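You operate a simulated robot arm through the tools that you are given. There is no shell and no other tool.

Carry out the task below with a simulated two-armed robot. There is one attempt and no reset: what you move stays moved.

TASK
Take the teal polish tin and put it on the shelf of the socket board. Take the bottle labelled "cream" from the top of the grey bench and leave it on the top of the carton stand. Put the white ticket marked "26 cm" from the top of the grey bench on the shelf under the black drawer and the white ticket labelled "27 cm" on top of the cloths box. Pick up the blue small box with one hand, pass it to the other hand and put it on the middle level of the grey steel shelf. Turn the timer knob to 20. Open the drawer of the glue bench, take the teal rag from the inside of the glue bench drawer and leave it on the shelf under the glue bench, then shut the drawer. Any order will do. Set down upright: bottle, white ticket, blue small box.

Only the result counts: the job must be done as asked and must still hold three seconds after the hand-in. Knocking over, shifting, dropping, spilling or breaking anything else fails it. Flat cloth is picked up by pressing the open fingertips on it (5 to 10 N) and closing them slowly along it; thin cloth reads only 2 to 8 mm in the jaws.

THE ROBOT
Two 7-joint arms with two-finger grippers on one trunk, on a base that drives. Base frame: it is fixed to the floor where the robot stands at the start and does not move with it; the origin is under the middle of the robot, x ahead of it, y to its left, z up. Lengths are in mm, angles in degrees, forces in N, time in s.
The left shoulder is at the start at [78, 151, 913], the right one opposite. With the tool pointing down near the work surface each hand reaches from about 100 to 760 mm from the robot's upright axis, wherever it stands, measured 20 degrees to its own side. Places, roughly: blue bottle, green bottle, orange bottle [-2500, 2000, 750]; blue small box (11x8x12 cm) [-5000, 2200, 1300]; cloths box [-3250, 2000, 750]; drawer of the glue bench [3800, 100, 700]; middle level of the grey steel shelf [-5200, 1900, 900]; shelf of the socket board (22x70 cm) [-5600, 1000, 800]; shelf under the black drawer (58x22 cm) [-5100, -240, 520]; shelf under the glue bench [3900, -100, 300]; teal polish tin [-2250, 2000, 750]; teal rag (10x7x3 cm) [3800, 100, 700]; timer knob [3100, -300, 1000]; top of the carton stand (30x15 cm) [-2920, -1460, 800]; white ticket [-3750, 2250, 750]. Payload 2.54 kg a hand.
The tool frame of a hand sits at the grasp point between the pads (the TCP): z along the fingers, y along the line on which they close. The tips reach 30 mm beyond it. Largest opening 116 mm; the body of the gripper starts 95 mm behind the TCP.
Orientation is that of the tool frame in the base frame, as [roll, pitch, yaw] about the fixed x, y, z axes, in that order (R = Rz(yaw) Ry(pitch) Rx(roll)). With the fingers straight down and closing along the base's y, the tool's x points along the base's -x, its y along +y and its z along -z.

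THE INTERFACE
- The arms move only by the tool nudge_tool. It takes "left_series", "right_series" or both (then of equal length, played together; a hand with none holds still); each is one flat list of numbers, 7 for each row, row after row: the turn, a rotation vector about the tool's x, y, z in rad, then the shift along the tool's x, y, z in m, then the gripper command, from -1 (fully open) to 1 (shut), values between in proportion. In form: [ax, ay, az, dx, dy, dz, gripper, ax, ay, az, dx, dy, dz, gripper, ...]. A call has 1 to 20 rows; each row shifts and turns the commanded pose from where the row before left it, along the tool's axes as they then stand. A row lasts 0.2 s, in which the tool goes at most 50 mm and 8.6 degrees; a call with a longer step from one row to the next is refused whole, and so is a gripper value outside its range. Where a pose cannot be reached the arm comes as near as it can. A force on the tool above 40 N (or 10 N above the force at the start of the call, whichever is more), or a blocked arm, ends the call early, and 0.2 s more pass. The fingers move at their own pace (about 72 mm/s each) and stop on an object; they squeeze with about 36 N. The grip force told is the motor's: it shows also when the fingers shut on nothing. Time passes only in rows, and 0.2 s behind the last, so rows that do not move let the fingers close. The reply holds the time, the measured pose of the TCP, the force on the tool along the base axes, the opening and the grip force, in the units named above and with some noise, with the torque about the TCP (base axes, N m) and any sound that the robot's microphone picked up.
- Cameras (640 x 400 px; columns grow to the right, rows downward): "scene" is now at [168.5, 18.3, 1076.5]; the picture's right is [-0.02, -1.00, 0.00], its down [-0.10, 0.00, -1.00] and it looks along [0.99, -0.02, -0.10] (base axes); focal length 228 px, centre (320, 200). "left" rides on the left gripper at [69, 15, -122] in its tool frame; the picture's right is [-0.22, 0.98, 0.00], its down [-0.83, -0.18, -0.53] and it looks along [-0.52, -0.12, 0.85] (tool axes); focal length 251 px, centre (320, 200). "right" rides on the right gripper at [69, -15, -122] in its tool frame; the picture's right is [0.21, 0.98, 0.00], its down [-0.83, 0.18, -0.53] and it looks along [-0.52, 0.11, 0.85] (tool axes); focal length 251 px, centre (320, 200). There is no depth. A picture from a camera that has moved, and an enlarged one, comes with that camera's place and axes in the base frame and with its lens. The place of the scene camera against the robot may be out by one fixed shift of up to 25 mm in any direction.
- camera(camera): a new picture of that camera. The clock stands still meanwhile.
- slide_trunk(by): slides the trunk up (or, below 0, down) by that many mm; the arms and the scene camera ride with it, the base frame stays. It gives what a move gives, with no picture.
- steer(legs): drives the robot by 1 to 6 legs, each [ahead, left, turn to the left] in mm, mm and degrees, along the robot's own axes; the way and the turn of a leg run together, so that a leg with both is an arc; at most 1500 mm and 180 degrees a leg. The arms and the cameras ride along, it lands a little off, and it stops where it bumps. It gives what a move gives.
- aim_head(pan, tilt): turns the head with the scene camera to pan (to the left, within 80 degrees either way) and tilt (down, from -29 to 69), counted from straight ahead of the robot. It gives what a move gives.
- zoom(camera, box): a new picture of the part [left, top, right, bottom] of that camera's present view, enlarged. The clock stands still meanwhile.
- hand_in(): hands the job in; it is judged then, once.

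Places have to be worked out from the pictures, the camera data and where the tool is seen. Open the grippers and draw the arms clear of the work before you hand the job in, unless the task says otherwise.

The tools are called after "Request:" as name(argument=value, ...) on one line, values as JSON. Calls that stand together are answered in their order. nudge_tool: Moves the arms, as the interface text tells. Its arguments: {"type":"object","properties":{"left_series":{"type":"array","items":{"type":"number"}},"right_series":{"type":"array","items":{"type":"number"}}},"required":[]} The other tools are called the same way: slide_trunk (by) slides the trunk up or down; steer (legs) drives the base; aim_head (pan, tilt) turns the head that bears the scene camera; camera (camera) takes a picture; zoom (camera, box) takes an enlarged picture of a part of a camera's view; hand_in () hands the job in.

At the start:

```text
t: 0.0
left_tool_pos: [369.9, 169.7, 1054.0]
left_tool_rot: [180.0, 0.0, -179.9]
left_contact_force: [0.7, 0.4, -0.4]
left_torque: [0.01, -0.01, -0.01]
left_width: 115.9
left_gripper_force: 0.1
right_tool_pos: [373.4, -162.1, 1084.1]
right_tool_rot: [179.9, 0.0, 179.9]
right_contact_force: [-0.2, -0.7, -0.2]
right_torque: [0.03, -0.05, -0.02]
right_width: 116.1
right_gripper_force: 0.0
trunk travel left (down, up): [-150.0, 139.0]
robot x, y, heading: [1.2, 1.0, -0.0]
head pan, tilt: [-1.2, 5.7]
```

scene: 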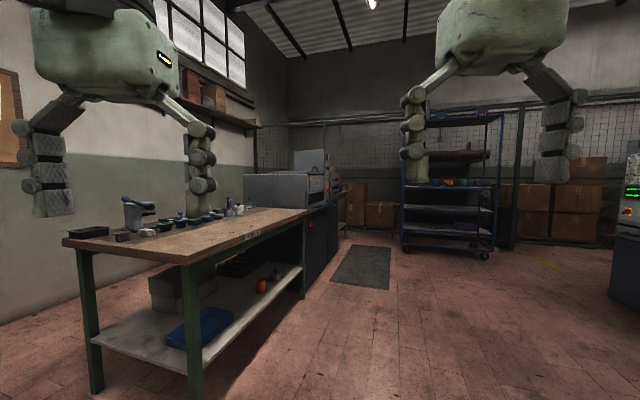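
right: 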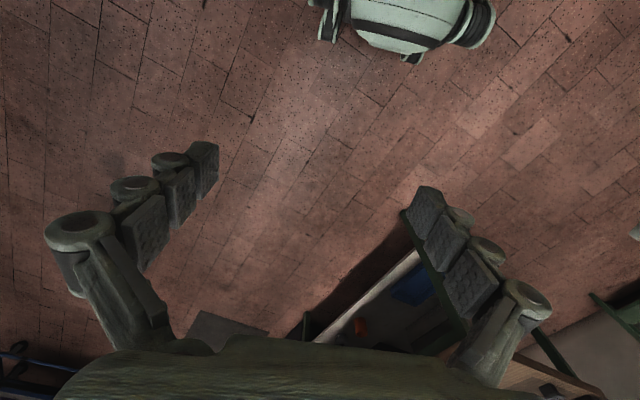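
left: 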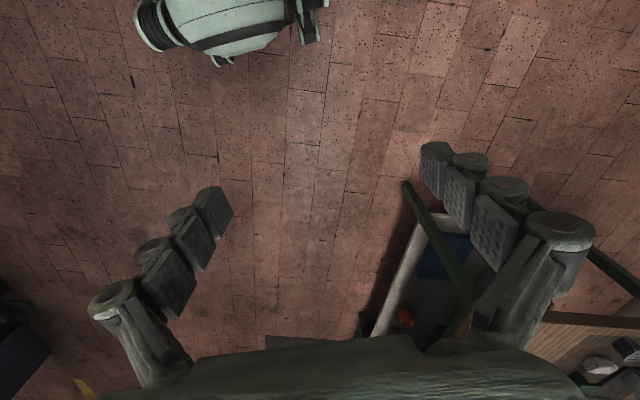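

I start by looking around from the start pose, to get a plan of the hall before driving.

Request:
aim_head(pan=75, tilt=10)

Request:
camera(camera="scene")

Request:
aim_head(pan=-75, tilt=10)

Request:
camera(camera="scene")

```text
t: 1.5
left_tool_pos: [370.0, 170.8, 1054.4]
left_tool_rot: [-179.9, 0.0, -179.9]
left_contact_force: [-0.4, 0.0, 0.0]
left_torque: [0.0, 0.03, 0.0]
left_width: 116.0
left_gripper_force: 0.0
right_tool_pos: [374.5, -161.8, 1085.0]
right_tool_rot: [179.9, 0.0, 180.0]
right_contact_force: [0.3, -0.3, -0.4]
right_torque: [-0.01, -0.01, 0.02]
right_width: 116.0
right_gripper_force: 0.1
trunk travel left (down, up): [-150.0, 139.0]
robot x, y, heading: [-0.3, 4.2, -0.0]
head pan, tilt: [75.0, 10.0]
```

```text
taken
camera scene: at [100.6, 110.0, 1069.5], right [0.97, -0.26, 0.0], down [-0.04, -0.17, -0.98], along [0.26, 0.95, -0.17], focal length 228 px, centre (320, 200)
```

scene: 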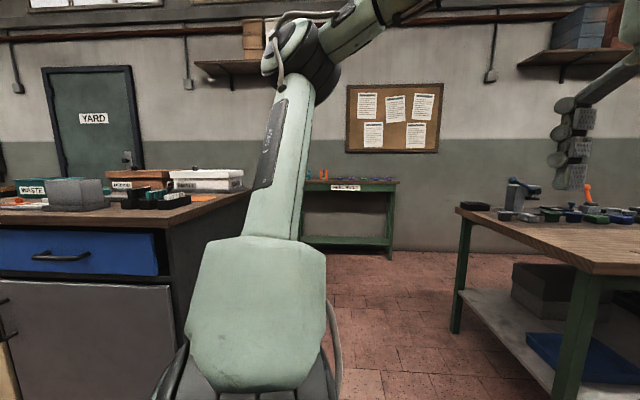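

```text
t: 3.8
left_tool_pos: [371.3, 170.7, 1054.7]
left_tool_rot: [-180.0, 0.0, -179.9]
left_contact_force: [0.2, 0.9, 0.3]
left_torque: [0.05, -0.03, 0.0]
left_width: 115.9
left_gripper_force: 0.1
right_tool_pos: [374.6, -161.3, 1084.3]
right_tool_rot: [180.0, 0.0, -180.0]
right_contact_force: [-0.1, 0.3, 0.3]
right_torque: [-0.03, -0.04, -0.01]
right_width: 116.3
right_gripper_force: 0.2
trunk travel left (down, up): [-150.0, 139.0]
robot x, y, heading: [-0.9, 0.5, -0.1]
head pan, tilt: [-75.0, 10.0]
```

```text
taken
camera scene: at [100.6, -69.6, 1069.5], right [-0.97, -0.26, 0.0], down [-0.04, 0.17, -0.98], along [0.26, -0.95, -0.17], focal length 228 px, centre (320, 200)
```

scene: 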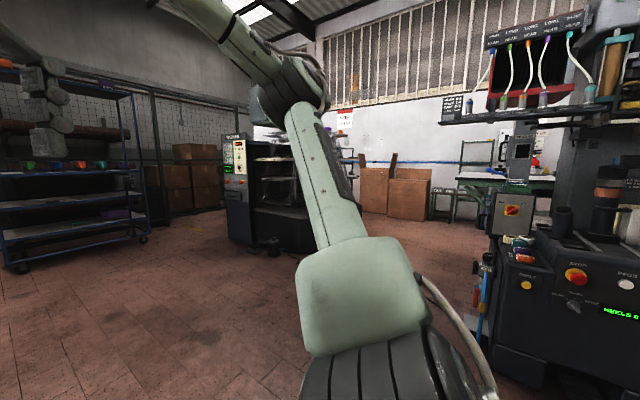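

The hall is big; a machine stands past the left-hand bench, near where the timer knob should be. I look ahead and zoom there.

Request:
aim_head(pan=0, tilt=8)

Request:
zoom(camera="scene", box=[220, 120, 420, 245])

Request:
zoom(camera="scene", box=[60, 150, 320, 312])

```text
t: 5.3
left_tool_pos: [371.2, 170.0, 1055.0]
left_tool_rot: [180.0, 0.0, -179.9]
left_contact_force: [0.2, 0.4, -0.4]
left_torque: [0.03, -0.04, 0.01]
left_width: 115.8
left_gripper_force: 0.1
right_tool_pos: [374.2, -162.2, 1084.4]
right_tool_rot: [179.9, 0.0, -179.9]
right_contact_force: [1.2, 0.2, 0.3]
right_torque: [0.0, -0.03, 0.01]
right_width: 116.2
right_gripper_force: 0.1
trunk travel left (down, up): [-150.0, 139.0]
robot x, y, heading: [-0.1, -1.9, 0.1]
head pan, tilt: [0.0, 8.0]
```

```text
3.20 times, centred on (320, 182) of scene
camera zoom: at [169.1, 20.1, 1072.7], right [0.0, -1.0, 0.0], down [-0.14, 0.0, -0.99], along [0.99, 0.0, -0.14], focal length 731 px, centre (320, 256)
```

zoom: 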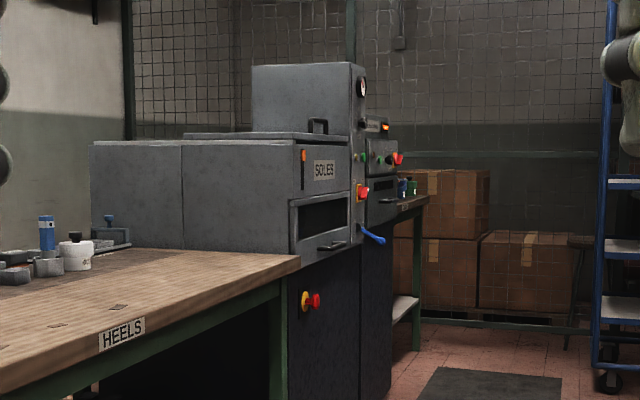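

```text
2.46 times, centred on (190, 231) of scene
camera zoom: at [169.1, 20.1, 1072.7], right [0.0, -1.0, 0.0], down [-0.14, 0.0, -0.99], along [0.99, 0.0, -0.14], focal length 562 px, centre (640, 124)
```

zoom: 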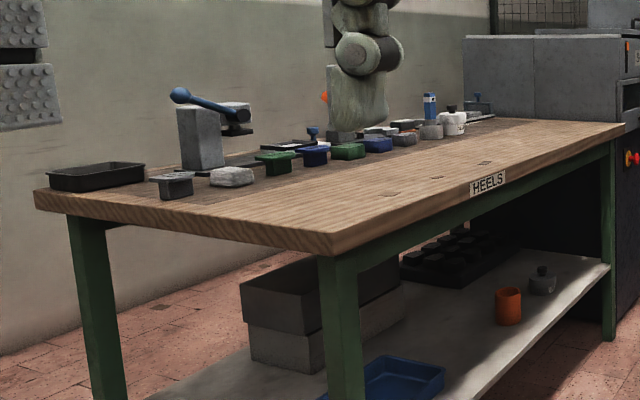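

The machine line runs along the left wall, with the glue bench behind it. I drive along the aisle toward the timer machine.

Request:
steer(legs=[[1300, -600, 0], [1200, -400, 0]])

Request:
aim_head(pan=40, tilt=15)

Request:
camera(camera="scene")

```text
t: 18.4
left_tool_pos: [2843.8, -919.1, 1054.0]
left_tool_rot: [180.0, 0.0, 176.9]
left_contact_force: [0.3, 0.2, -0.2]
left_torque: [0.0, -0.01, 0.01]
left_width: 116.0
left_gripper_force: 0.1
right_tool_pos: [2828.6, -1250.3, 1084.8]
right_tool_rot: [179.9, 0.0, 176.8]
right_contact_force: [-0.5, -0.2, -0.2]
right_torque: [0.01, -0.01, 0.06]
right_width: 116.0
right_gripper_force: 0.0
trunk travel left (down, up): [-150.0, 139.0]
robot x, y, heading: [2463.2, -1065.9, -3.3]
head pan, tilt: [0.0, 8.0]
```

```text
t: 19.4
left_tool_pos: [2842.9, -919.1, 1055.1]
left_tool_rot: [-180.0, 0.1, 176.9]
left_contact_force: [0.1, -0.1, 0.3]
left_torque: [-0.03, 0.02, -0.04]
left_width: 115.8
left_gripper_force: 0.1
right_tool_pos: [2828.9, -1249.9, 1084.9]
right_tool_rot: [179.9, 0.0, 176.8]
right_contact_force: [-0.1, 0.3, 0.6]
right_torque: [-0.02, 0.01, -0.02]
right_width: 115.9
right_gripper_force: 0.0
trunk travel left (down, up): [-150.0, 139.0]
robot x, y, heading: [2465.5, -1069.7, -3.3]
head pan, tilt: [40.0, 15.0]
```

```text
taken
camera scene: at [2615.4, -995.9, 1061.4], right [0.6, -0.8, 0.0], down [-0.21, -0.15, -0.97], along [0.77, 0.58, -0.26], focal length 228 px, centre (320, 200)
```

scene: 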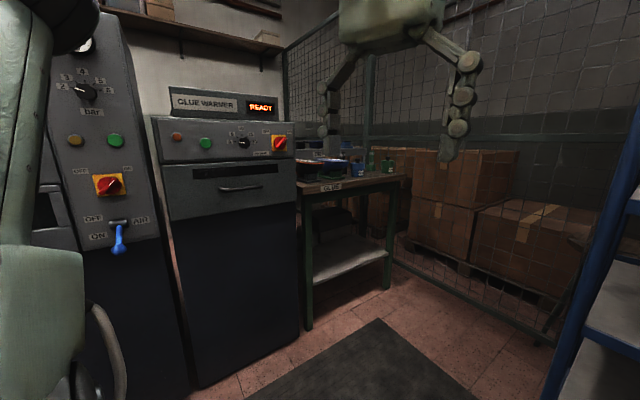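

The glue warmer shows a dial next to the red switch. I zoom to read what each is.

Request:
zoom(camera="scene", box=[150, 80, 310, 180])

Request:
zoom(camera="scene", box=[280, 120, 420, 208])

```text
4.00 times, centred on (230, 130) of scene
camera zoom: at [2615.4, -995.9, 1061.4], right [0.6, -0.8, 0.0], down [-0.21, -0.15, -0.97], along [0.77, 0.58, -0.26], focal length 914 px, centre (680, 480)
```

zoom: 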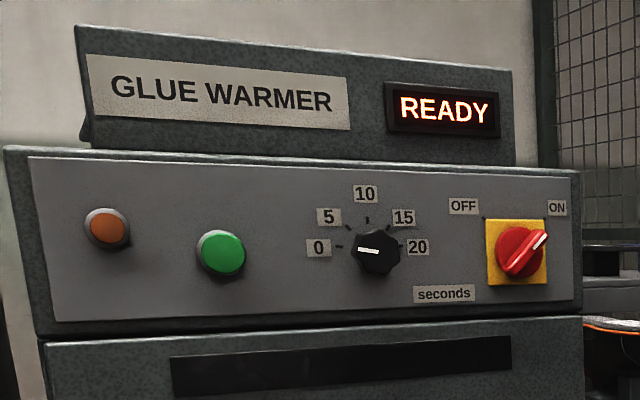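

```text
4.55 times, centred on (350, 164) of scene
camera zoom: at [2615.4, -995.9, 1061.4], right [0.6, -0.8, 0.0], down [-0.21, -0.15, -0.97], along [0.77, 0.58, -0.26], focal length 1038 px, centre (184, 364)
```

zoom: 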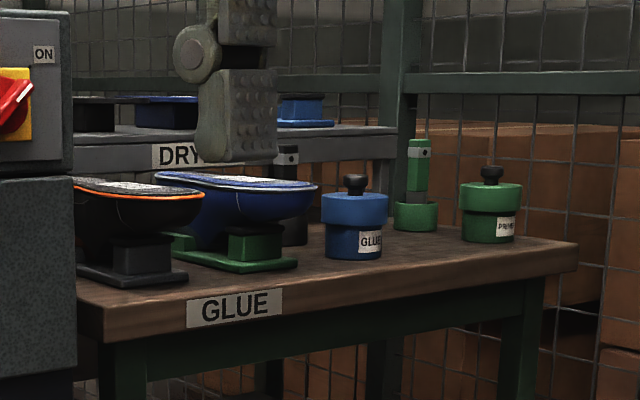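

The dial marked "seconds" on the GLUE WARMER points at 0; 20 is half a turn clockwise. I place it near (3100, -308, 1045) and drive to stand in front of it, facing +y with the right arm in line.

Request:
steer(legs=[[480, 90, 0], [0, 0, 93.3]])

Request:
aim_head(pan=-10, tilt=10)

Request:
camera(camera="scene")

Request:
camera(camera="right")

```text
t: 22.2
left_tool_pos: [3316.3, -859.5, 1054.6]
left_tool_rot: [-180.0, 0.0, 176.7]
left_contact_force: [-0.3, -0.4, -0.4]
left_torque: [0.03, 0.0, -0.01]
left_width: 116.2
left_gripper_force: 0.1
right_tool_pos: [3298.2, -1191.3, 1084.3]
right_tool_rot: [-179.9, -0.2, 176.6]
right_contact_force: [0.5, 0.4, 0.0]
right_torque: [0.0, 0.02, 0.01]
right_width: 115.8
right_gripper_force: 0.1
trunk travel left (down, up): [-150.0, 139.0]
robot x, y, heading: [2936.9, -1006.6, -3.2]
head pan, tilt: [40.0, 15.0]
stopped in leg 1: the force on the tool passed its limit at 60 N (the readings are from after the stop); the commanded pose is now the measured one
```

```text
t: 23.4
left_tool_pos: [3317.1, -858.4, 1054.9]
left_tool_rot: [179.9, -0.1, 176.8]
left_contact_force: [0.2, 0.4, 0.8]
left_torque: [0.01, -0.02, 0.02]
left_width: 115.7
left_gripper_force: 0.0
right_tool_pos: [3297.9, -1190.5, 1084.7]
right_tool_rot: [-179.8, -0.2, 176.5]
right_contact_force: [1.1, -0.6, -0.2]
right_torque: [0.0, 0.02, -0.01]
right_width: 116.0
right_gripper_force: 0.1
trunk travel left (down, up): [-150.0, 139.0]
robot x, y, heading: [2938.3, -1005.3, -3.4]
head pan, tilt: [-10.0, 10.0]
```

```text
taken
camera scene: at [3103.2, -1012.3, 1069.5], right [-0.23, -0.97, 0.0], down [-0.17, 0.04, -0.98], along [0.96, -0.23, -0.17], focal length 228 px, centre (320, 200)
```

scene: 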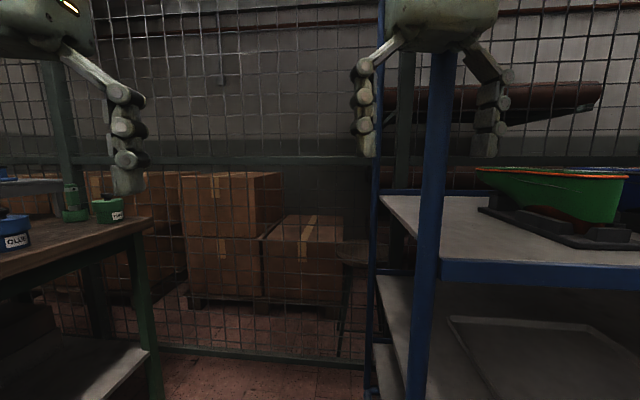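

```text
taken
camera right: at [3229.1, -1202.3, 1206.6], right [-0.15, 0.99, 0.0], down [0.84, 0.13, 0.53], along [0.52, 0.08, -0.85], focal length 251 px, centre (320, 200)
```

right: 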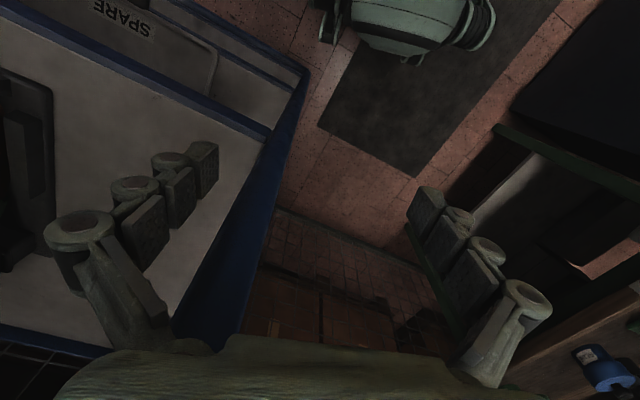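

The right hand touched the blue rack post at about (3370, -1240). I back straight out, turn on the spot there, then sidestep in front of the knob.

Request:
steer(legs=[[-280, 0, 0], [0, 0, 93.3]])

Request:
aim_head(pan=-30, tilt=10)

Request:
camera(camera="scene")

```text
t: 29.5
left_tool_pos: [2485.1, -622.0, 1054.2]
left_tool_rot: [-180.0, 0.0, -89.5]
left_contact_force: [0.3, 0.1, -0.1]
left_torque: [-0.03, 0.02, -0.01]
left_width: 116.3
left_gripper_force: 0.1
right_tool_pos: [2818.6, -618.4, 1084.6]
right_tool_rot: [-179.9, -0.2, -89.8]
right_contact_force: [0.7, 0.1, -0.2]
right_torque: [0.02, -0.01, -0.01]
right_width: 116.2
right_gripper_force: 0.0
trunk travel left (down, up): [-150.0, 139.0]
robot x, y, heading: [2659.4, -988.9, 90.5]
head pan, tilt: [-10.0, 10.0]
```

```text
t: 30.3
left_tool_pos: [2486.2, -621.7, 1053.4]
left_tool_rot: [-180.0, 0.0, -89.5]
left_contact_force: [-0.6, 0.1, 0.0]
left_torque: [0.02, 0.01, -0.04]
left_width: 116.0
left_gripper_force: 0.1
right_tool_pos: [2818.3, -618.5, 1084.6]
right_tool_rot: [-179.9, -0.2, -89.9]
right_contact_force: [0.3, -0.4, 0.3]
right_torque: [0.0, 0.01, 0.01]
right_width: 116.0
right_gripper_force: 0.0
trunk travel left (down, up): [-150.0, 139.0]
robot x, y, heading: [2659.9, -990.4, 90.4]
head pan, tilt: [-30.0, 10.0]
```

```text
taken
camera scene: at [2712.5, -822.2, 1069.5], right [0.87, -0.49, 0.0], down [-0.09, -0.15, -0.98], along [0.49, 0.86, -0.17], focal length 228 px, centre (320, 200)
```

scene: 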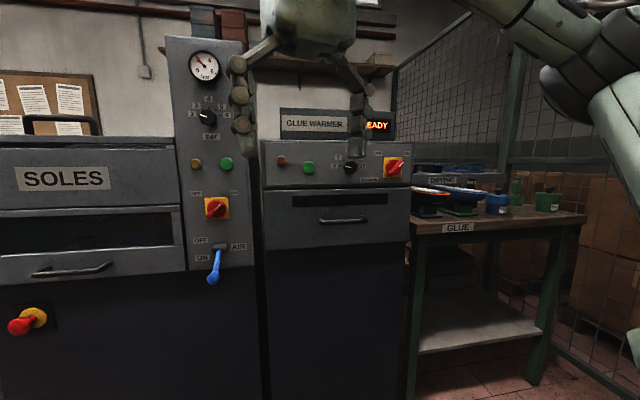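

Facing +y now. I sidestep right about 290 mm so the right arm lines up with the dial.

Request:
steer(legs=[[0, -300, 0]])

Request:
aim_head(pan=-25, tilt=5)

Request:
camera(camera="scene")

```text
t: 33.7
left_tool_pos: [2778.6, -619.6, 1053.7]
left_tool_rot: [179.9, 0.0, -88.8]
left_contact_force: [0.4, 0.6, 0.6]
left_torque: [-0.02, -0.04, -0.01]
left_width: 116.0
left_gripper_force: 0.1
right_tool_pos: [3112.7, -611.9, 1084.3]
right_tool_rot: [-180.0, -0.2, -89.1]
right_contact_force: [-0.4, -0.3, 0.9]
right_torque: [-0.01, 0.01, 0.0]
right_width: 116.3
right_gripper_force: 0.1
trunk travel left (down, up): [-150.0, 139.0]
robot x, y, heading: [2956.9, -987.5, 90.8]
head pan, tilt: [-30.0, 10.0]
```

```text
t: 34.4
left_tool_pos: [2778.5, -620.9, 1053.1]
left_tool_rot: [179.9, 0.0, -88.8]
left_contact_force: [-0.1, 0.1, 0.4]
left_torque: [0.0, 0.02, 0.0]
left_width: 116.1
left_gripper_force: 0.1
right_tool_pos: [3111.0, -613.5, 1083.3]
right_tool_rot: [-179.8, -0.2, -89.1]
right_contact_force: [0.7, 1.0, 0.0]
right_torque: [0.0, 0.03, 0.03]
right_width: 116.2
right_gripper_force: 0.0
trunk travel left (down, up): [-150.0, 139.0]
robot x, y, heading: [2957.2, -985.1, 91.3]
head pan, tilt: [-25.0, 5.0]
```

```text
taken
camera scene: at [3000.6, -815.1, 1077.5], right [0.91, -0.41, 0.0], down [-0.04, -0.08, -1.0], along [0.4, 0.91, -0.09], focal length 228 px, centre (320, 200)
```

scene: 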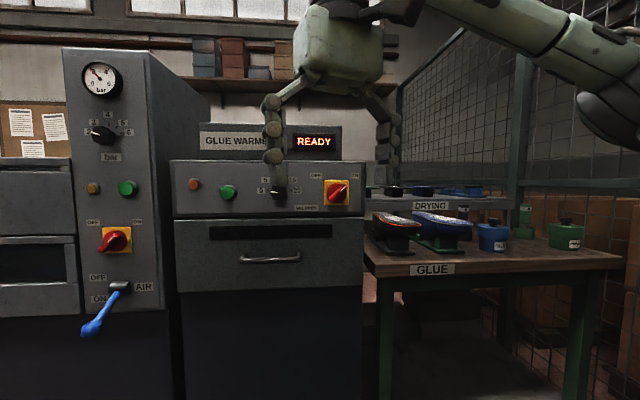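

The dial is near (3122, -280, 1045). I swing the right tool from pointing down to pointing forward (turn about its -y) in place.

Request:
nudge_tool(right_series=[0, -0.1428, 0, 0, 0, 0, -1, 0, -0.1428, 0, 0, 0, 0, -1, 0, -0.1428, 0, 0, 0, 0, -1, 0, -0.1428, 0, 0, 0, 0, -1, 0, -0.1428, 0, 0, 0, 0, -1, 0, -0.1428, 0, 0, 0, 0, -1, 0, -0.1428, 0, 0, 0, 0, -1, 0, -0.1428, 0, 0, 0, 0, -1, 0, -0.1428, 0, 0, 0, 0, -1, 0, -0.1428, 0, 0, 0, 0, -1, 0, -0.1428, 0, 0, 0, 0, -1])

Request:
camera(camera="right")

Request:
camera(camera="scene")

```text
t: 36.8
left_tool_pos: [2779.0, -620.3, 1052.3]
left_tool_rot: [-180.0, 0.1, -88.9]
left_contact_force: [0.7, -0.1, 0.4]
left_torque: [0.01, 0.03, -0.01]
left_width: 116.1
left_gripper_force: 0.1
right_tool_pos: [3094.0, -594.9, 1142.1]
right_tool_rot: [-162.3, 89.8, -71.4]
right_contact_force: [0.4, 0.7, 0.0]
right_torque: [0.0, 0.03, 0.01]
right_width: 115.7
right_gripper_force: 0.0
right hand out of reach, approached as far as the arm can: row 10, 11
trunk travel left (down, up): [-150.0, 139.0]
robot x, y, heading: [2956.6, -988.0, 91.0]
head pan, tilt: [-25.0, 5.0]
```

```text
taken
camera right: at [3111.9, -717.4, 1073.7], right [-0.98, -0.02, -0.22], down [-0.17, -0.53, 0.83], along [-0.13, 0.85, 0.52], focal length 251 px, centre (320, 200)
```

right: 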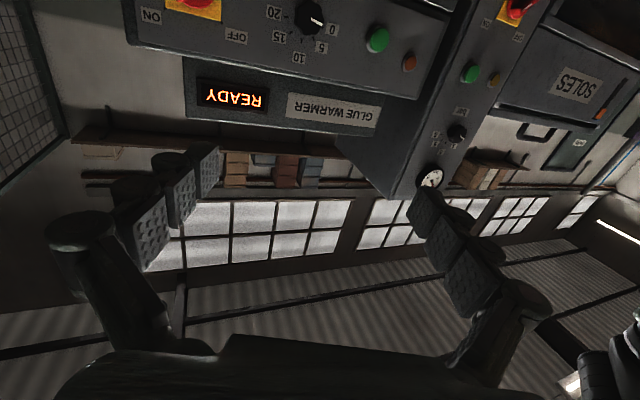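

```text
taken
camera scene: at [3000.5, -815.0, 1077.5], right [0.91, -0.4, 0.0], down [-0.04, -0.08, -1.0], along [0.4, 0.91, -0.09], focal length 228 px, centre (320, 200)
```

scene: 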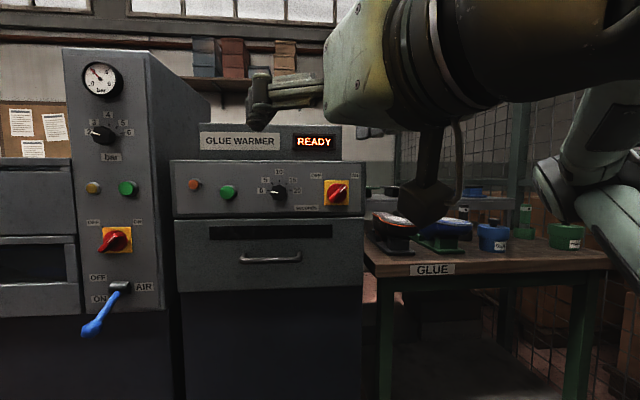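

From the hand camera the dial lies at x≈3122, z≈1048. The pose was too close in to be reached; I move forward along the tool and slightly down, then read again.

Request:
nudge_tool(right_series=[0, 0, 0, 0.006, 0, 0.03, -1, 0, 0, 0, 0.006, 0, 0.03, -1, 0, 0, 0, 0.006, 0, 0.03, -1, 0, 0, 0, 0.006, 0, 0.03, -1, 0, 0, 0, 0.006, 0, 0.03, -1, 0, 0, 0, 0, 0, 0, -1])

Request:
camera(camera="right")

Request:
camera(camera="scene")

```text
t: 38.2
left_tool_pos: [2778.8, -620.1, 1053.5]
left_tool_rot: [180.0, 0.0, -88.8]
left_contact_force: [-0.3, 0.1, -0.2]
left_torque: [-0.03, -0.05, 0.04]
left_width: 116.2
left_gripper_force: 0.0
right_tool_pos: [3093.3, -445.0, 1111.7]
right_tool_rot: [-152.9, 89.9, -62.0]
right_contact_force: [-0.3, 0.1, 0.4]
right_torque: [0.01, 0.01, -0.01]
right_width: 116.1
right_gripper_force: 0.1
trunk travel left (down, up): [-150.0, 139.0]
robot x, y, heading: [2959.0, -989.9, 91.2]
head pan, tilt: [-25.0, 5.0]
```

```text
taken
camera right: at [3111.9, -567.2, 1041.3], right [-0.98, -0.02, -0.22], down [-0.17, -0.53, 0.83], along [-0.13, 0.85, 0.52], focal length 251 px, centre (320, 200)
```

right: 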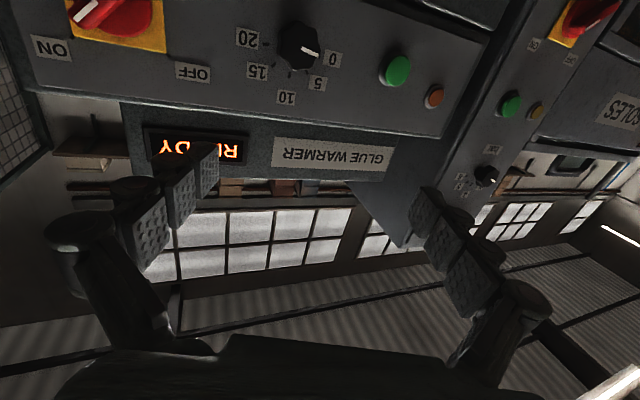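

```text
taken
camera scene: at [3000.5, -815.1, 1077.6], right [0.91, -0.4, 0.0], down [-0.04, -0.08, -1.0], along [0.4, 0.91, -0.09], focal length 228 px, centre (320, 200)
```

scene: 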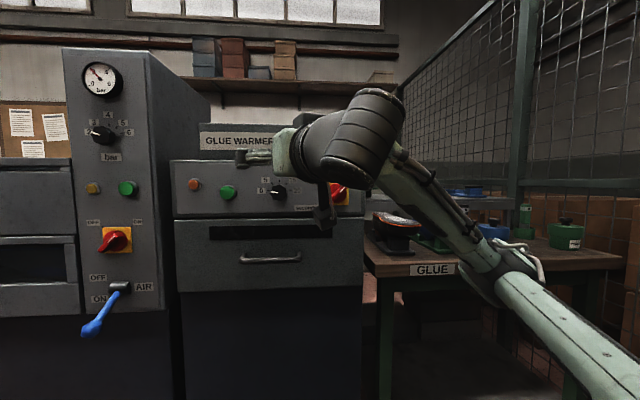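

The dial triangulates to about (3123, -299, 1048), roughly 41 mm wide. I align to it at a stand-off, then pre-turn the tool by -90° about its axis so the half turn stays within the wrist's range.

Request:
nudge_tool(right_series=[0, 0, 0, 0.032, -0.015, 0, -1, 0, 0, 0, 0.032, -0.015, 0, -1, 0, 0, -0.1428, 0, 0, 0, -1, 0, 0, -0.1428, 0, 0, 0, -1, 0, 0, -0.1428, 0, 0, 0, -1, 0, 0, -0.1428, 0, 0, 0, -1, 0, 0, -0.1428, 0, 0, 0, -1, 0, 0, -0.1428, 0, 0, 0, -1, 0, 0, -0.1428, 0, 0, 0, -1, 0, 0, -0.1428, 0, 0, 0, -1, 0, 0, -0.1428, 0, 0, 0, -1, 0, 0, -0.1428, 0, 0, 0, -1, 0, 0, -0.1428, 0, 0, 0, -1])

Request:
camera(camera="right")

```text
t: 41.0
left_tool_pos: [2778.8, -620.4, 1053.9]
left_tool_rot: [-179.9, 0.0, -88.8]
left_contact_force: [1.0, 0.6, 0.1]
left_torque: [-0.02, 0.02, -0.01]
left_width: 115.9
left_gripper_force: 0.1
right_tool_pos: [3121.9, -445.4, 1048.0]
right_tool_rot: [-90.2, -0.3, 1.0]
right_contact_force: [0.4, 0.4, 0.1]
right_torque: [0.02, -0.02, 0.0]
right_width: 115.8
right_gripper_force: 0.0
trunk travel left (down, up): [-150.0, 139.0]
robot x, y, heading: [2955.9, -985.6, 91.2]
head pan, tilt: [-25.0, 5.0]
```

```text
taken
camera right: at [3193.5, -567.1, 1063.5], right [0.22, 0.0, -0.98], down [-0.82, -0.55, -0.18], along [-0.54, 0.84, -0.12], focal length 251 px, centre (320, 200)
```

right: 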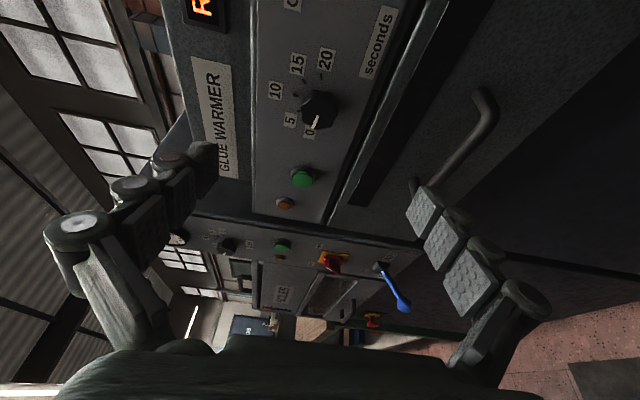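

Aligned; the third ray puts the dial at about (3124, -285, 1050). I go 100 mm closer and look again.

Request:
nudge_tool(right_series=[0, 0, 0, 0.001, -0.001, 0.034, -1, 0, 0, 0, 0.001, -0.001, 0.033, -1, 0, 0, 0, 0.001, 0, 0.02, -0.6, 0, 0, 0, 0, 0, 0, -0.3])

Request:
camera(camera="right")

Request:
camera(camera="scene")

```text
t: 42.0
left_tool_pos: [2778.6, -620.4, 1055.2]
left_tool_rot: [180.0, 0.1, -88.7]
left_contact_force: [1.7, 0.4, 0.6]
left_torque: [0.02, -0.01, -0.04]
left_width: 116.0
left_gripper_force: 0.0
right_tool_pos: [3124.7, -359.1, 1048.7]
right_tool_rot: [-90.1, -0.1, 1.0]
right_contact_force: [-0.2, 0.0, -0.6]
right_torque: [0.02, -0.01, 0.0]
right_width: 75.1
right_gripper_force: 0.1
trunk travel left (down, up): [-150.0, 139.0]
robot x, y, heading: [2951.7, -987.5, 91.1]
head pan, tilt: [-25.0, 5.0]
```

```text
taken
camera right: at [3196.3, -480.4, 1063.9], right [0.22, 0.0, -0.98], down [-0.82, -0.55, -0.18], along [-0.54, 0.84, -0.12], focal length 251 px, centre (320, 200)
```

right: 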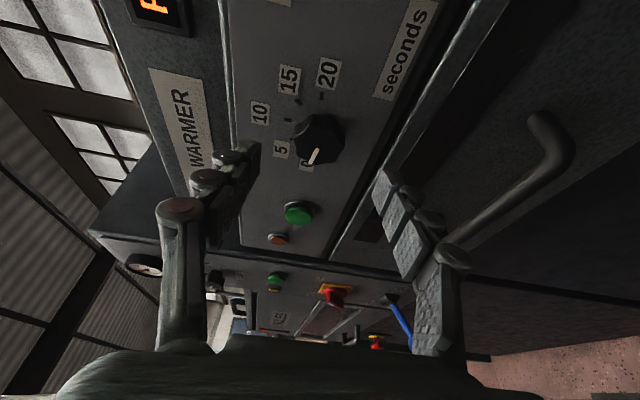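

```text
taken
camera scene: at [3000.5, -815.1, 1077.6], right [0.91, -0.4, 0.0], down [-0.04, -0.08, -1.0], along [0.4, 0.91, -0.09], focal length 228 px, centre (320, 200)
```

scene: 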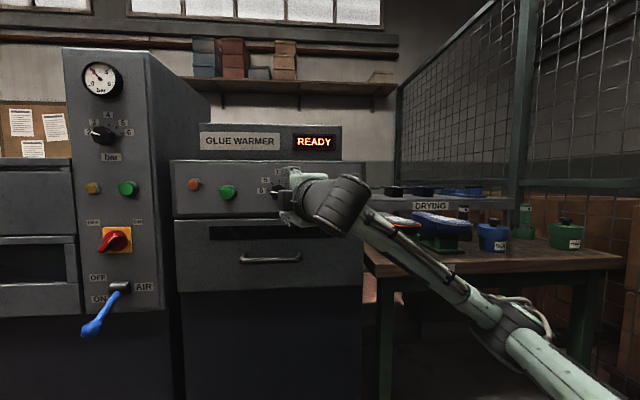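

Dial refined to (3124, -280, 1049.5). I advance 52 mm with the jaws at 75 mm and close on it.

Request:
nudge_tool(right_series=[0, 0, 0, 0, -0.001, 0.02, -0.3, 0, 0, 0, 0, 0, 0.02, -0.3, 0, 0, 0, 0, 0, 0.012, -0.3, 0, 0, 0, 0, 0, 0, 0.3, 0, 0, 0, 0, 0, 0, 1, 0, 0, 0, 0, 0, 0, 1, 0, 0, 0, 0, 0, 0, 1])

Request:
camera(camera="right")

```text
t: 43.6
left_tool_pos: [2778.9, -619.3, 1054.3]
left_tool_rot: [180.0, 0.0, -88.8]
left_contact_force: [-0.3, 0.2, 0.6]
left_torque: [0.0, 0.03, -0.01]
left_width: 116.0
left_gripper_force: 0.1
right_tool_pos: [3123.9, -307.6, 1050.9]
right_tool_rot: [-90.3, -0.1, 0.9]
right_contact_force: [-0.3, -2.9, -5.3]
right_torque: [0.05, -0.02, -0.28]
right_width: 38.3
right_gripper_force: 45.5
trunk travel left (down, up): [-150.0, 139.0]
robot x, y, heading: [2956.4, -988.9, 91.2]
head pan, tilt: [-25.0, 5.0]
```

```text
taken
camera right: at [3195.1, -429.1, 1065.5], right [0.22, 0.0, -0.98], down [-0.82, -0.55, -0.18], along [-0.53, 0.84, -0.12], focal length 251 px, centre (320, 200)
```

right: 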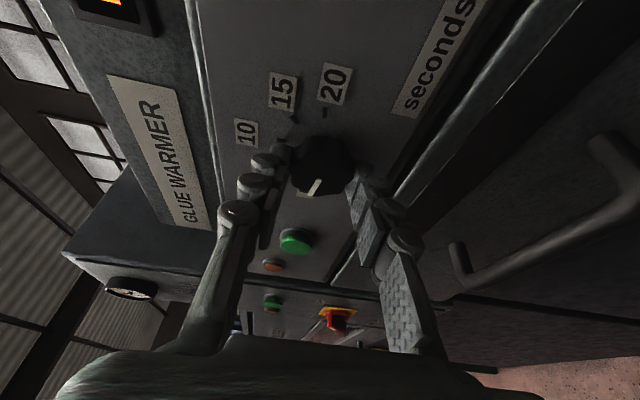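

The knob is held (38 mm). I turn it clockwise, i.e. + about the tool z, first by about 90°.

Request:
nudge_tool(right_series=[0, 0, 0.1428, 0, 0, 0, 1, 0, 0, 0.1428, 0, 0, 0, 1, 0, 0, 0.1428, 0, 0, 0, 1, 0, 0, 0.1428, 0, 0, 0, 1, 0, 0, 0.1428, 0, 0, 0, 1, 0, 0, 0.1428, 0, 0, 0, 1, 0, 0, 0.1428, 0, 0, 0, 1, 0, 0, 0.1428, 0, 0, 0, 1, 0, 0, 0.1428, 0, 0, 0, 1, 0, 0, 0.1428, 0, 0, 0, 1, 0, 0, 0.1428, 0, 0, 0, 1])

Request:
camera(camera="right")

```text
t: 46.0
left_tool_pos: [2780.8, -621.1, 1055.4]
left_tool_rot: [179.9, 0.2, -88.8]
left_contact_force: [-0.3, -0.3, -0.2]
left_torque: [0.03, 0.02, 0.0]
left_width: 116.0
left_gripper_force: 0.1
right_tool_pos: [3126.6, -307.1, 1051.2]
right_tool_rot: [75.1, 89.9, 165.7]
right_contact_force: [13.9, 3.7, 14.9]
right_torque: [1.36, -0.37, -0.34]
right_width: 40.8
right_gripper_force: 45.6
trunk travel left (down, up): [-150.0, 139.0]
robot x, y, heading: [2956.1, -986.2, 91.1]
head pan, tilt: [-25.0, 5.0]
```

```text
taken
camera right: at [3143.1, -429.8, 982.6], right [-0.98, -0.01, -0.21], down [-0.17, -0.54, 0.83], along [-0.12, 0.84, 0.52], focal length 251 px, centre (320, 200)
```

right: 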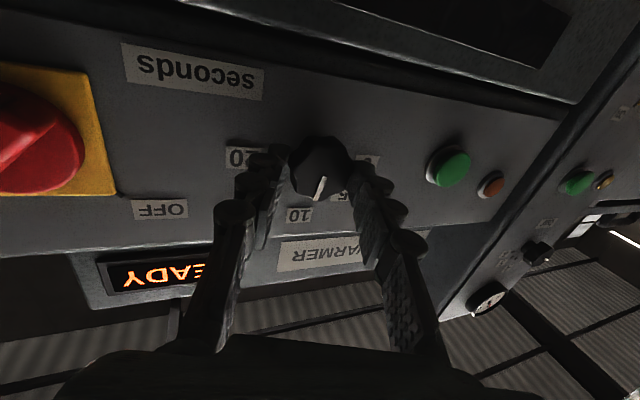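

The pointer is now near 10 (picture is upside down). I continue for the second half turn.

Request:
nudge_tool(right_series=[0, 0, 0.1428, 0, 0, 0, 1, 0, 0, 0.1428, 0, 0, 0, 1, 0, 0, 0.1428, 0, 0, 0, 1, 0, 0, 0.1428, 0, 0, 0, 1, 0, 0, 0.1428, 0, 0, 0, 1, 0, 0, 0.1428, 0, 0, 0, 1, 0, 0, 0.1428, 0, 0, 0, 1, 0, 0, 0.1428, 0, 0, 0, 1, 0, 0, 0.1428, 0, 0, 0, 1, 0, 0, 0.1428, 0, 0, 0, 1, 0, 0, 0.1428, 0, 0, 0, 1])

Request:
camera(camera="right")

Request:
zoom(camera="scene", box=[240, 150, 340, 212])

```text
t: 48.4
left_tool_pos: [2778.0, -619.3, 1054.7]
left_tool_rot: [-180.0, 0.0, -88.7]
left_contact_force: [-0.2, 0.0, -0.3]
left_torque: [0.0, 0.05, -0.03]
left_width: 115.9
left_gripper_force: 0.2
right_tool_pos: [3120.2, -305.2, 1049.7]
right_tool_rot: [90.3, 0.1, -178.7]
right_contact_force: [2.2, 0.9, -2.1]
right_torque: [0.14, -0.37, 0.36]
right_width: 38.6
right_gripper_force: 45.3
trunk travel left (down, up): [-150.0, 139.0]
robot x, y, heading: [2954.9, -984.3, 91.2]
head pan, tilt: [-25.0, 5.0]
```

```text
taken
camera right: at [3054.8, -429.9, 1035.1], right [-0.21, 0.0, 0.98], down [0.84, -0.51, 0.18], along [0.5, 0.86, 0.11], focal length 251 px, centre (320, 200)
```

right: 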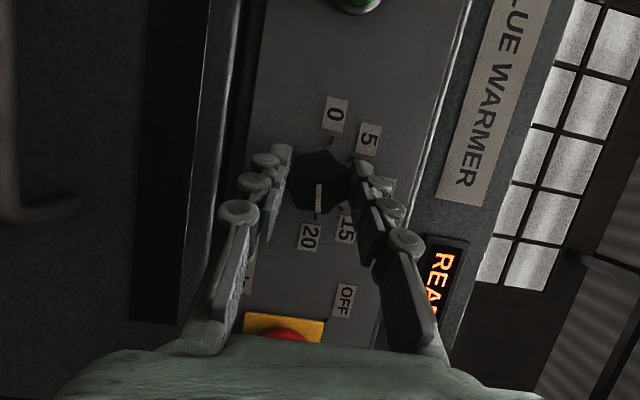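

```text
6.40 times, centred on (290, 181) of scene
camera zoom: at [3000.5, -814.7, 1077.5], right [0.91, -0.4, 0.0], down [-0.04, -0.08, -1.0], along [0.4, 0.91, -0.09], focal length 1462 px, centre (512, 322)
```

zoom: 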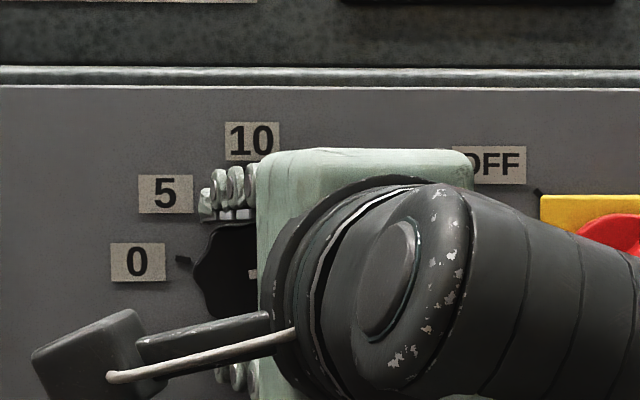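

The pointer now lies toward 20. I zoom in to check it against the 20 tick.

Request:
zoom(camera="right", box=[240, 80, 400, 260])

```text
2.22 times, centred on (320, 170) of right
camera zoom: at [3054.8, -429.9, 1035.1], right [-0.21, 0.0, 0.98], down [0.84, -0.51, 0.18], along [0.5, 0.86, 0.11], focal length 559 px, centre (320, 267)
```

zoom: 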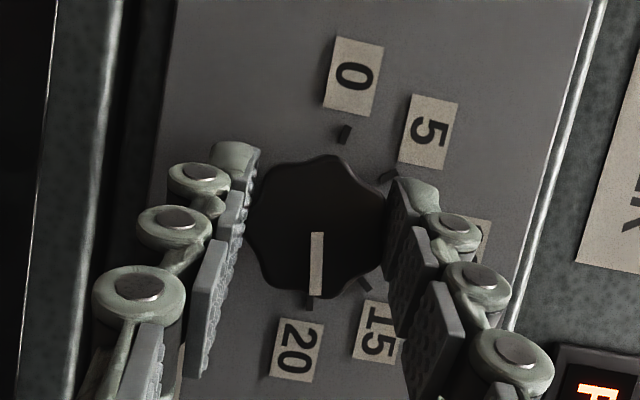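

The pointer is about 11° short of the 20 tick (it slipped slightly). I turn a bit further.

Request:
nudge_tool(right_series=[0, 0, 0.09, 0, 0, 0, 1, 0, 0, 0.09, 0, 0, 0, 1, 0, 0, 0, 0, 0, 0, 1])

Request:
zoom(camera="right", box=[240, 80, 400, 260])

```text
t: 49.2
left_tool_pos: [2777.8, -620.2, 1053.7]
left_tool_rot: [-179.9, 0.0, -88.8]
left_contact_force: [0.7, 0.7, 0.1]
left_torque: [-0.02, 0.0, 0.01]
left_width: 115.9
left_gripper_force: 0.1
right_tool_pos: [3122.3, -305.8, 1051.5]
right_tool_rot: [90.1, -10.1, -178.9]
right_contact_force: [-3.7, 10.5, 5.8]
right_torque: [0.49, -1.06, 0.42]
right_width: 38.7
right_gripper_force: 45.0
trunk travel left (down, up): [-150.0, 139.0]
robot x, y, heading: [2958.0, -992.7, 91.2]
head pan, tilt: [-25.0, 5.0]
```

```text
2.22 times, centred on (320, 170) of right
camera zoom: at [3054.1, -429.7, 1048.0], right [-0.04, 0.0, 1.0], down [0.85, -0.52, 0.03], along [0.52, 0.86, 0.02], focal length 559 px, centre (320, 267)
```

zoom: 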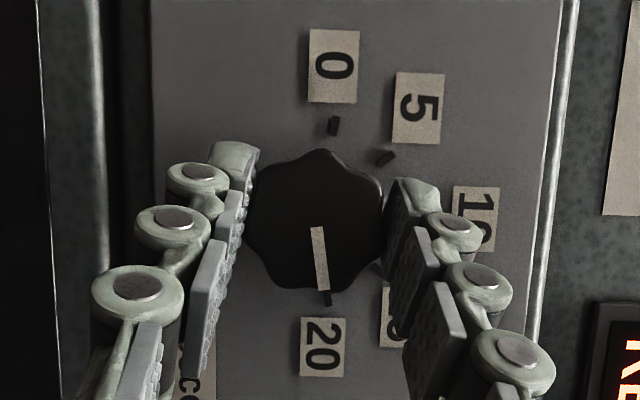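

Still about 5° short by direction. A little more.

Request:
nudge_tool(right_series=[0, 0, 0.07, 0, 0, 0, 1, 0, 0, 0.05, 0, 0, 0, 1, 0, 0, 0, 0, 0, 0, 1])

Request:
zoom(camera="right", box=[240, 80, 400, 260])

```text
t: 50.0
left_tool_pos: [2778.2, -618.8, 1054.4]
left_tool_rot: [-179.9, -0.1, -88.9]
left_contact_force: [0.2, 0.6, 0.1]
left_torque: [-0.01, -0.03, 0.01]
left_width: 116.1
left_gripper_force: 0.0
right_tool_pos: [3124.0, -305.3, 1050.5]
right_tool_rot: [90.1, -17.1, -179.2]
right_contact_force: [-1.3, 15.4, 13.0]
right_torque: [0.62, -0.78, -0.04]
right_width: 39.6
right_gripper_force: 44.6
trunk travel left (down, up): [-150.0, 139.0]
robot x, y, heading: [2956.3, -987.4, 91.3]
head pan, tilt: [-25.0, 5.0]
```

```text
2.22 times, centred on (320, 170) of right
camera zoom: at [3055.0, -429.8, 1056.6], right [0.08, 0.0, 1.0], down [0.85, -0.52, -0.07], along [0.52, 0.85, -0.05], focal length 559 px, centre (320, 267)
```

zoom: 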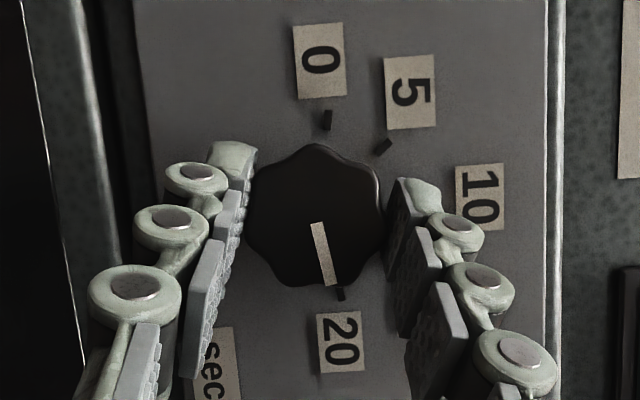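

The last turn seems to have slipped. I open the fingers and look at where the pointer settles.

Request:
nudge_tool(right_series=[0, 0, 0, 0, 0, 0, 0, 0, 0, 0, 0, 0, 0, -0.4, 0, 0, 0, 0, 0, 0, -0.4])

Request:
zoom(camera="right", box=[240, 80, 400, 260])

```text
t: 50.8
left_tool_pos: [2778.1, -620.2, 1055.0]
left_tool_rot: [-180.0, -0.1, -88.7]
left_contact_force: [0.0, 0.3, 0.3]
left_torque: [-0.01, 0.01, 0.0]
left_width: 115.8
left_gripper_force: 0.2
right_tool_pos: [3123.9, -306.1, 1050.3]
right_tool_rot: [90.4, -17.2, -179.2]
right_contact_force: [0.2, 0.8, -0.8]
right_torque: [0.01, -0.02, -0.03]
right_width: 81.1
right_gripper_force: 0.0
trunk travel left (down, up): [-150.0, 139.0]
robot x, y, heading: [2957.1, -989.5, 91.1]
head pan, tilt: [-25.0, 5.0]
```

```text
2.22 times, centred on (320, 170) of right
camera zoom: at [3055.4, -429.9, 1055.7], right [0.08, 0.01, 1.0], down [0.85, -0.52, -0.07], along [0.52, 0.85, -0.05], focal length 559 px, centre (320, 267)
```

zoom: 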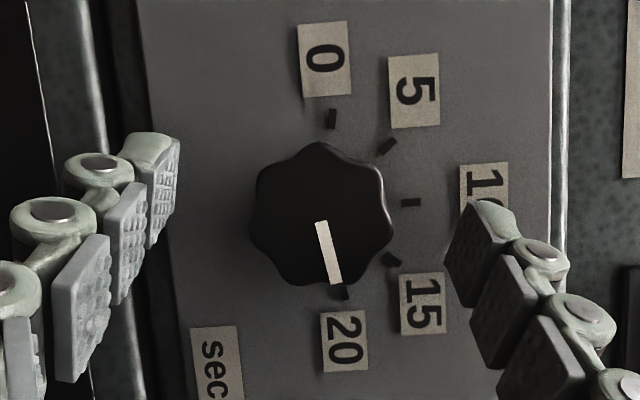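

The pointer settled about 9° short of 20 (the ticks and pointer are clear now). I re-grip and turn 0.17 rad more.

Request:
nudge_tool(right_series=[0, 0, 0, 0, 0, 0, 0.4, 0, 0, 0, 0, 0, 0, 1, 0, 0, 0, 0, 0, 0, 1, 0, 0, 0.06, 0, 0, 0, 1, 0, 0, 0.06, 0, 0, 0, 1, 0, 0, 0.06, 0, 0, 0, 1, 0, 0, 0, 0, 0, 0, 1])

Request:
zoom(camera="right", box=[240, 80, 400, 260])

```text
t: 52.4
left_tool_pos: [2779.5, -619.4, 1054.6]
left_tool_rot: [-179.9, 0.2, -88.8]
left_contact_force: [0.6, 0.0, 0.6]
left_torque: [0.03, -0.01, 0.0]
left_width: 116.1
left_gripper_force: 0.0
right_tool_pos: [3123.4, -306.9, 1051.6]
right_tool_rot: [90.1, -27.5, -179.2]
right_contact_force: [3.2, 0.8, 6.8]
right_torque: [0.75, -0.61, 0.0]
right_width: 39.6
right_gripper_force: 44.9
trunk travel left (down, up): [-150.0, 139.0]
robot x, y, heading: [2956.1, -990.1, 91.1]
head pan, tilt: [-25.0, 5.0]
```

```text
2.22 times, centred on (320, 170) of right
camera zoom: at [3057.6, -430.7, 1069.5], right [0.26, 0.0, 0.97], down [0.82, -0.52, -0.22], along [0.5, 0.85, -0.14], focal length 559 px, centre (320, 267)
```

zoom: 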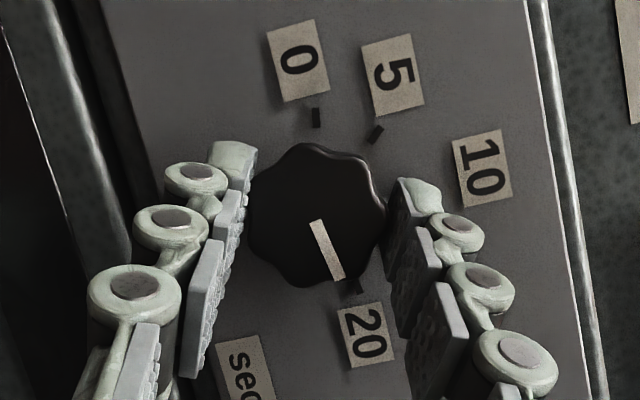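

The knob seems not to follow; it may be at a stop. I open, back off and look at it squarely with the scene camera.

Request:
nudge_tool(right_series=[0, 0, 0, 0, 0, 0, 0, 0, 0, 0, 0, 0, 0, -0.4, 0, 0, 0, 0, 0, -0.03, -0.4, 0, 0, 0, 0, 0, -0.04, -0.4, 0, 0, 0, 0, 0, -0.04, -0.4, 0, 0, 0, 0, 0, -0.03, -0.4])

Request:
camera(camera="right")

Request:
zoom(camera="scene", box=[240, 150, 340, 212])

```text
t: 53.8
left_tool_pos: [2779.0, -619.7, 1054.5]
left_tool_rot: [180.0, 0.0, -88.8]
left_contact_force: [0.0, -0.4, -0.1]
left_torque: [-0.03, 0.0, -0.01]
left_width: 115.7
left_gripper_force: 0.1
right_tool_pos: [3124.5, -447.7, 1050.5]
right_tool_rot: [90.3, -27.4, -179.2]
right_contact_force: [0.3, 0.7, 0.3]
right_torque: [-0.01, -0.01, -0.03]
right_width: 81.4
right_gripper_force: 0.0
trunk travel left (down, up): [-150.0, 139.0]
robot x, y, heading: [2958.8, -988.5, 91.3]
head pan, tilt: [-25.0, 5.0]
```

```text
taken
camera right: at [3059.0, -570.9, 1068.4], right [0.26, 0.01, 0.97], down [0.83, -0.52, -0.22], along [0.5, 0.85, -0.14], focal length 251 px, centre (320, 200)
```

right: 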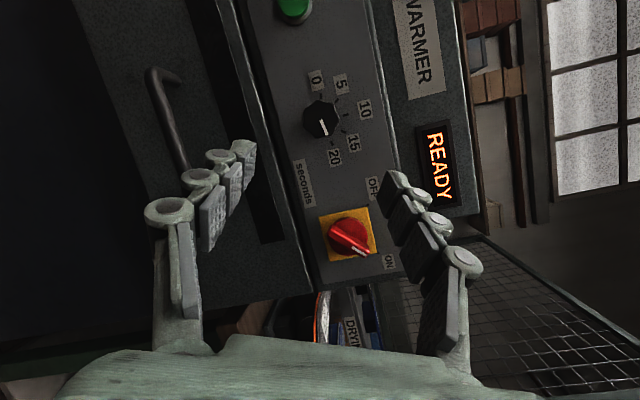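

```text
6.40 times, centred on (290, 181) of scene
camera zoom: at [3000.5, -815.2, 1077.6], right [0.91, -0.4, 0.0], down [-0.04, -0.08, -1.0], along [0.4, 0.91, -0.09], focal length 1462 px, centre (512, 322)
```

zoom: 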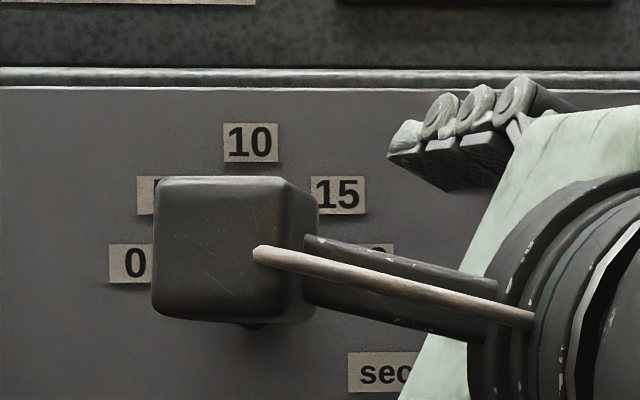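

The hand hides the dial from the head. I zoom the hand camera on it.

Request:
zoom(camera="right", box=[280, 65, 376, 175])

Request:
nudge_tool(right_series=[0, 0, -0.14, 0, 0, 0, -0.4, 0, 0, -0.14, 0, 0, 0, -0.4, 0, 0, -0.14, 0, 0, 0, -0.4, 0, 0, -0.14, 0, 0, 0, -0.4, 0, 0, -0.14, 0, 0, 0, -0.4, 0, 0, -0.14, 0, 0, 0, -0.4, 0, 0, -0.14, 0, 0, 0, -0.4, 0, 0, -0.14, 0, 0, 0, -0.4])

Request:
zoom(camera="scene", box=[240, 150, 340, 212])

```text
3.64 times, centred on (328, 120) of right
camera zoom: at [3059.0, -570.9, 1068.4], right [0.26, 0.01, 0.97], down [0.83, -0.52, -0.22], along [0.5, 0.85, -0.14], focal length 914 px, centre (291, 491)
```

zoom: 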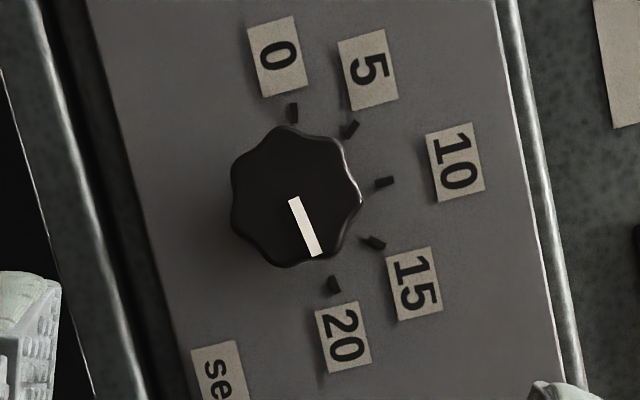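

```text
t: 55.6
left_tool_pos: [2779.5, -619.6, 1053.8]
left_tool_rot: [-180.0, 0.0, -88.9]
left_contact_force: [0.3, 0.4, -0.2]
left_torque: [-0.02, 0.02, 0.03]
left_width: 116.0
left_gripper_force: 0.0
right_tool_pos: [3125.1, -446.5, 1051.0]
right_tool_rot: [90.3, 36.9, -178.9]
right_contact_force: [0.6, -0.1, 0.5]
right_torque: [0.0, 0.01, 0.03]
right_width: 81.2
right_gripper_force: 0.1
trunk travel left (down, up): [-150.0, 139.0]
robot x, y, heading: [2955.6, -988.5, 91.2]
head pan, tilt: [-25.0, 5.0]
```

```text
6.40 times, centred on (290, 181) of scene
camera zoom: at [3000.5, -815.1, 1077.6], right [0.91, -0.4, 0.0], down [-0.04, -0.08, -1.0], along [0.4, 0.91, -0.09], focal length 1462 px, centre (512, 322)
```

zoom: 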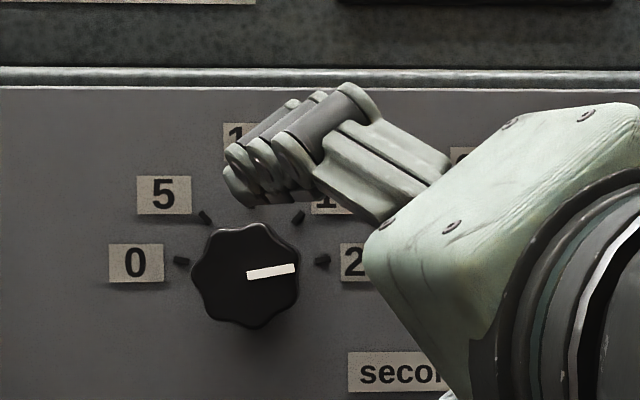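

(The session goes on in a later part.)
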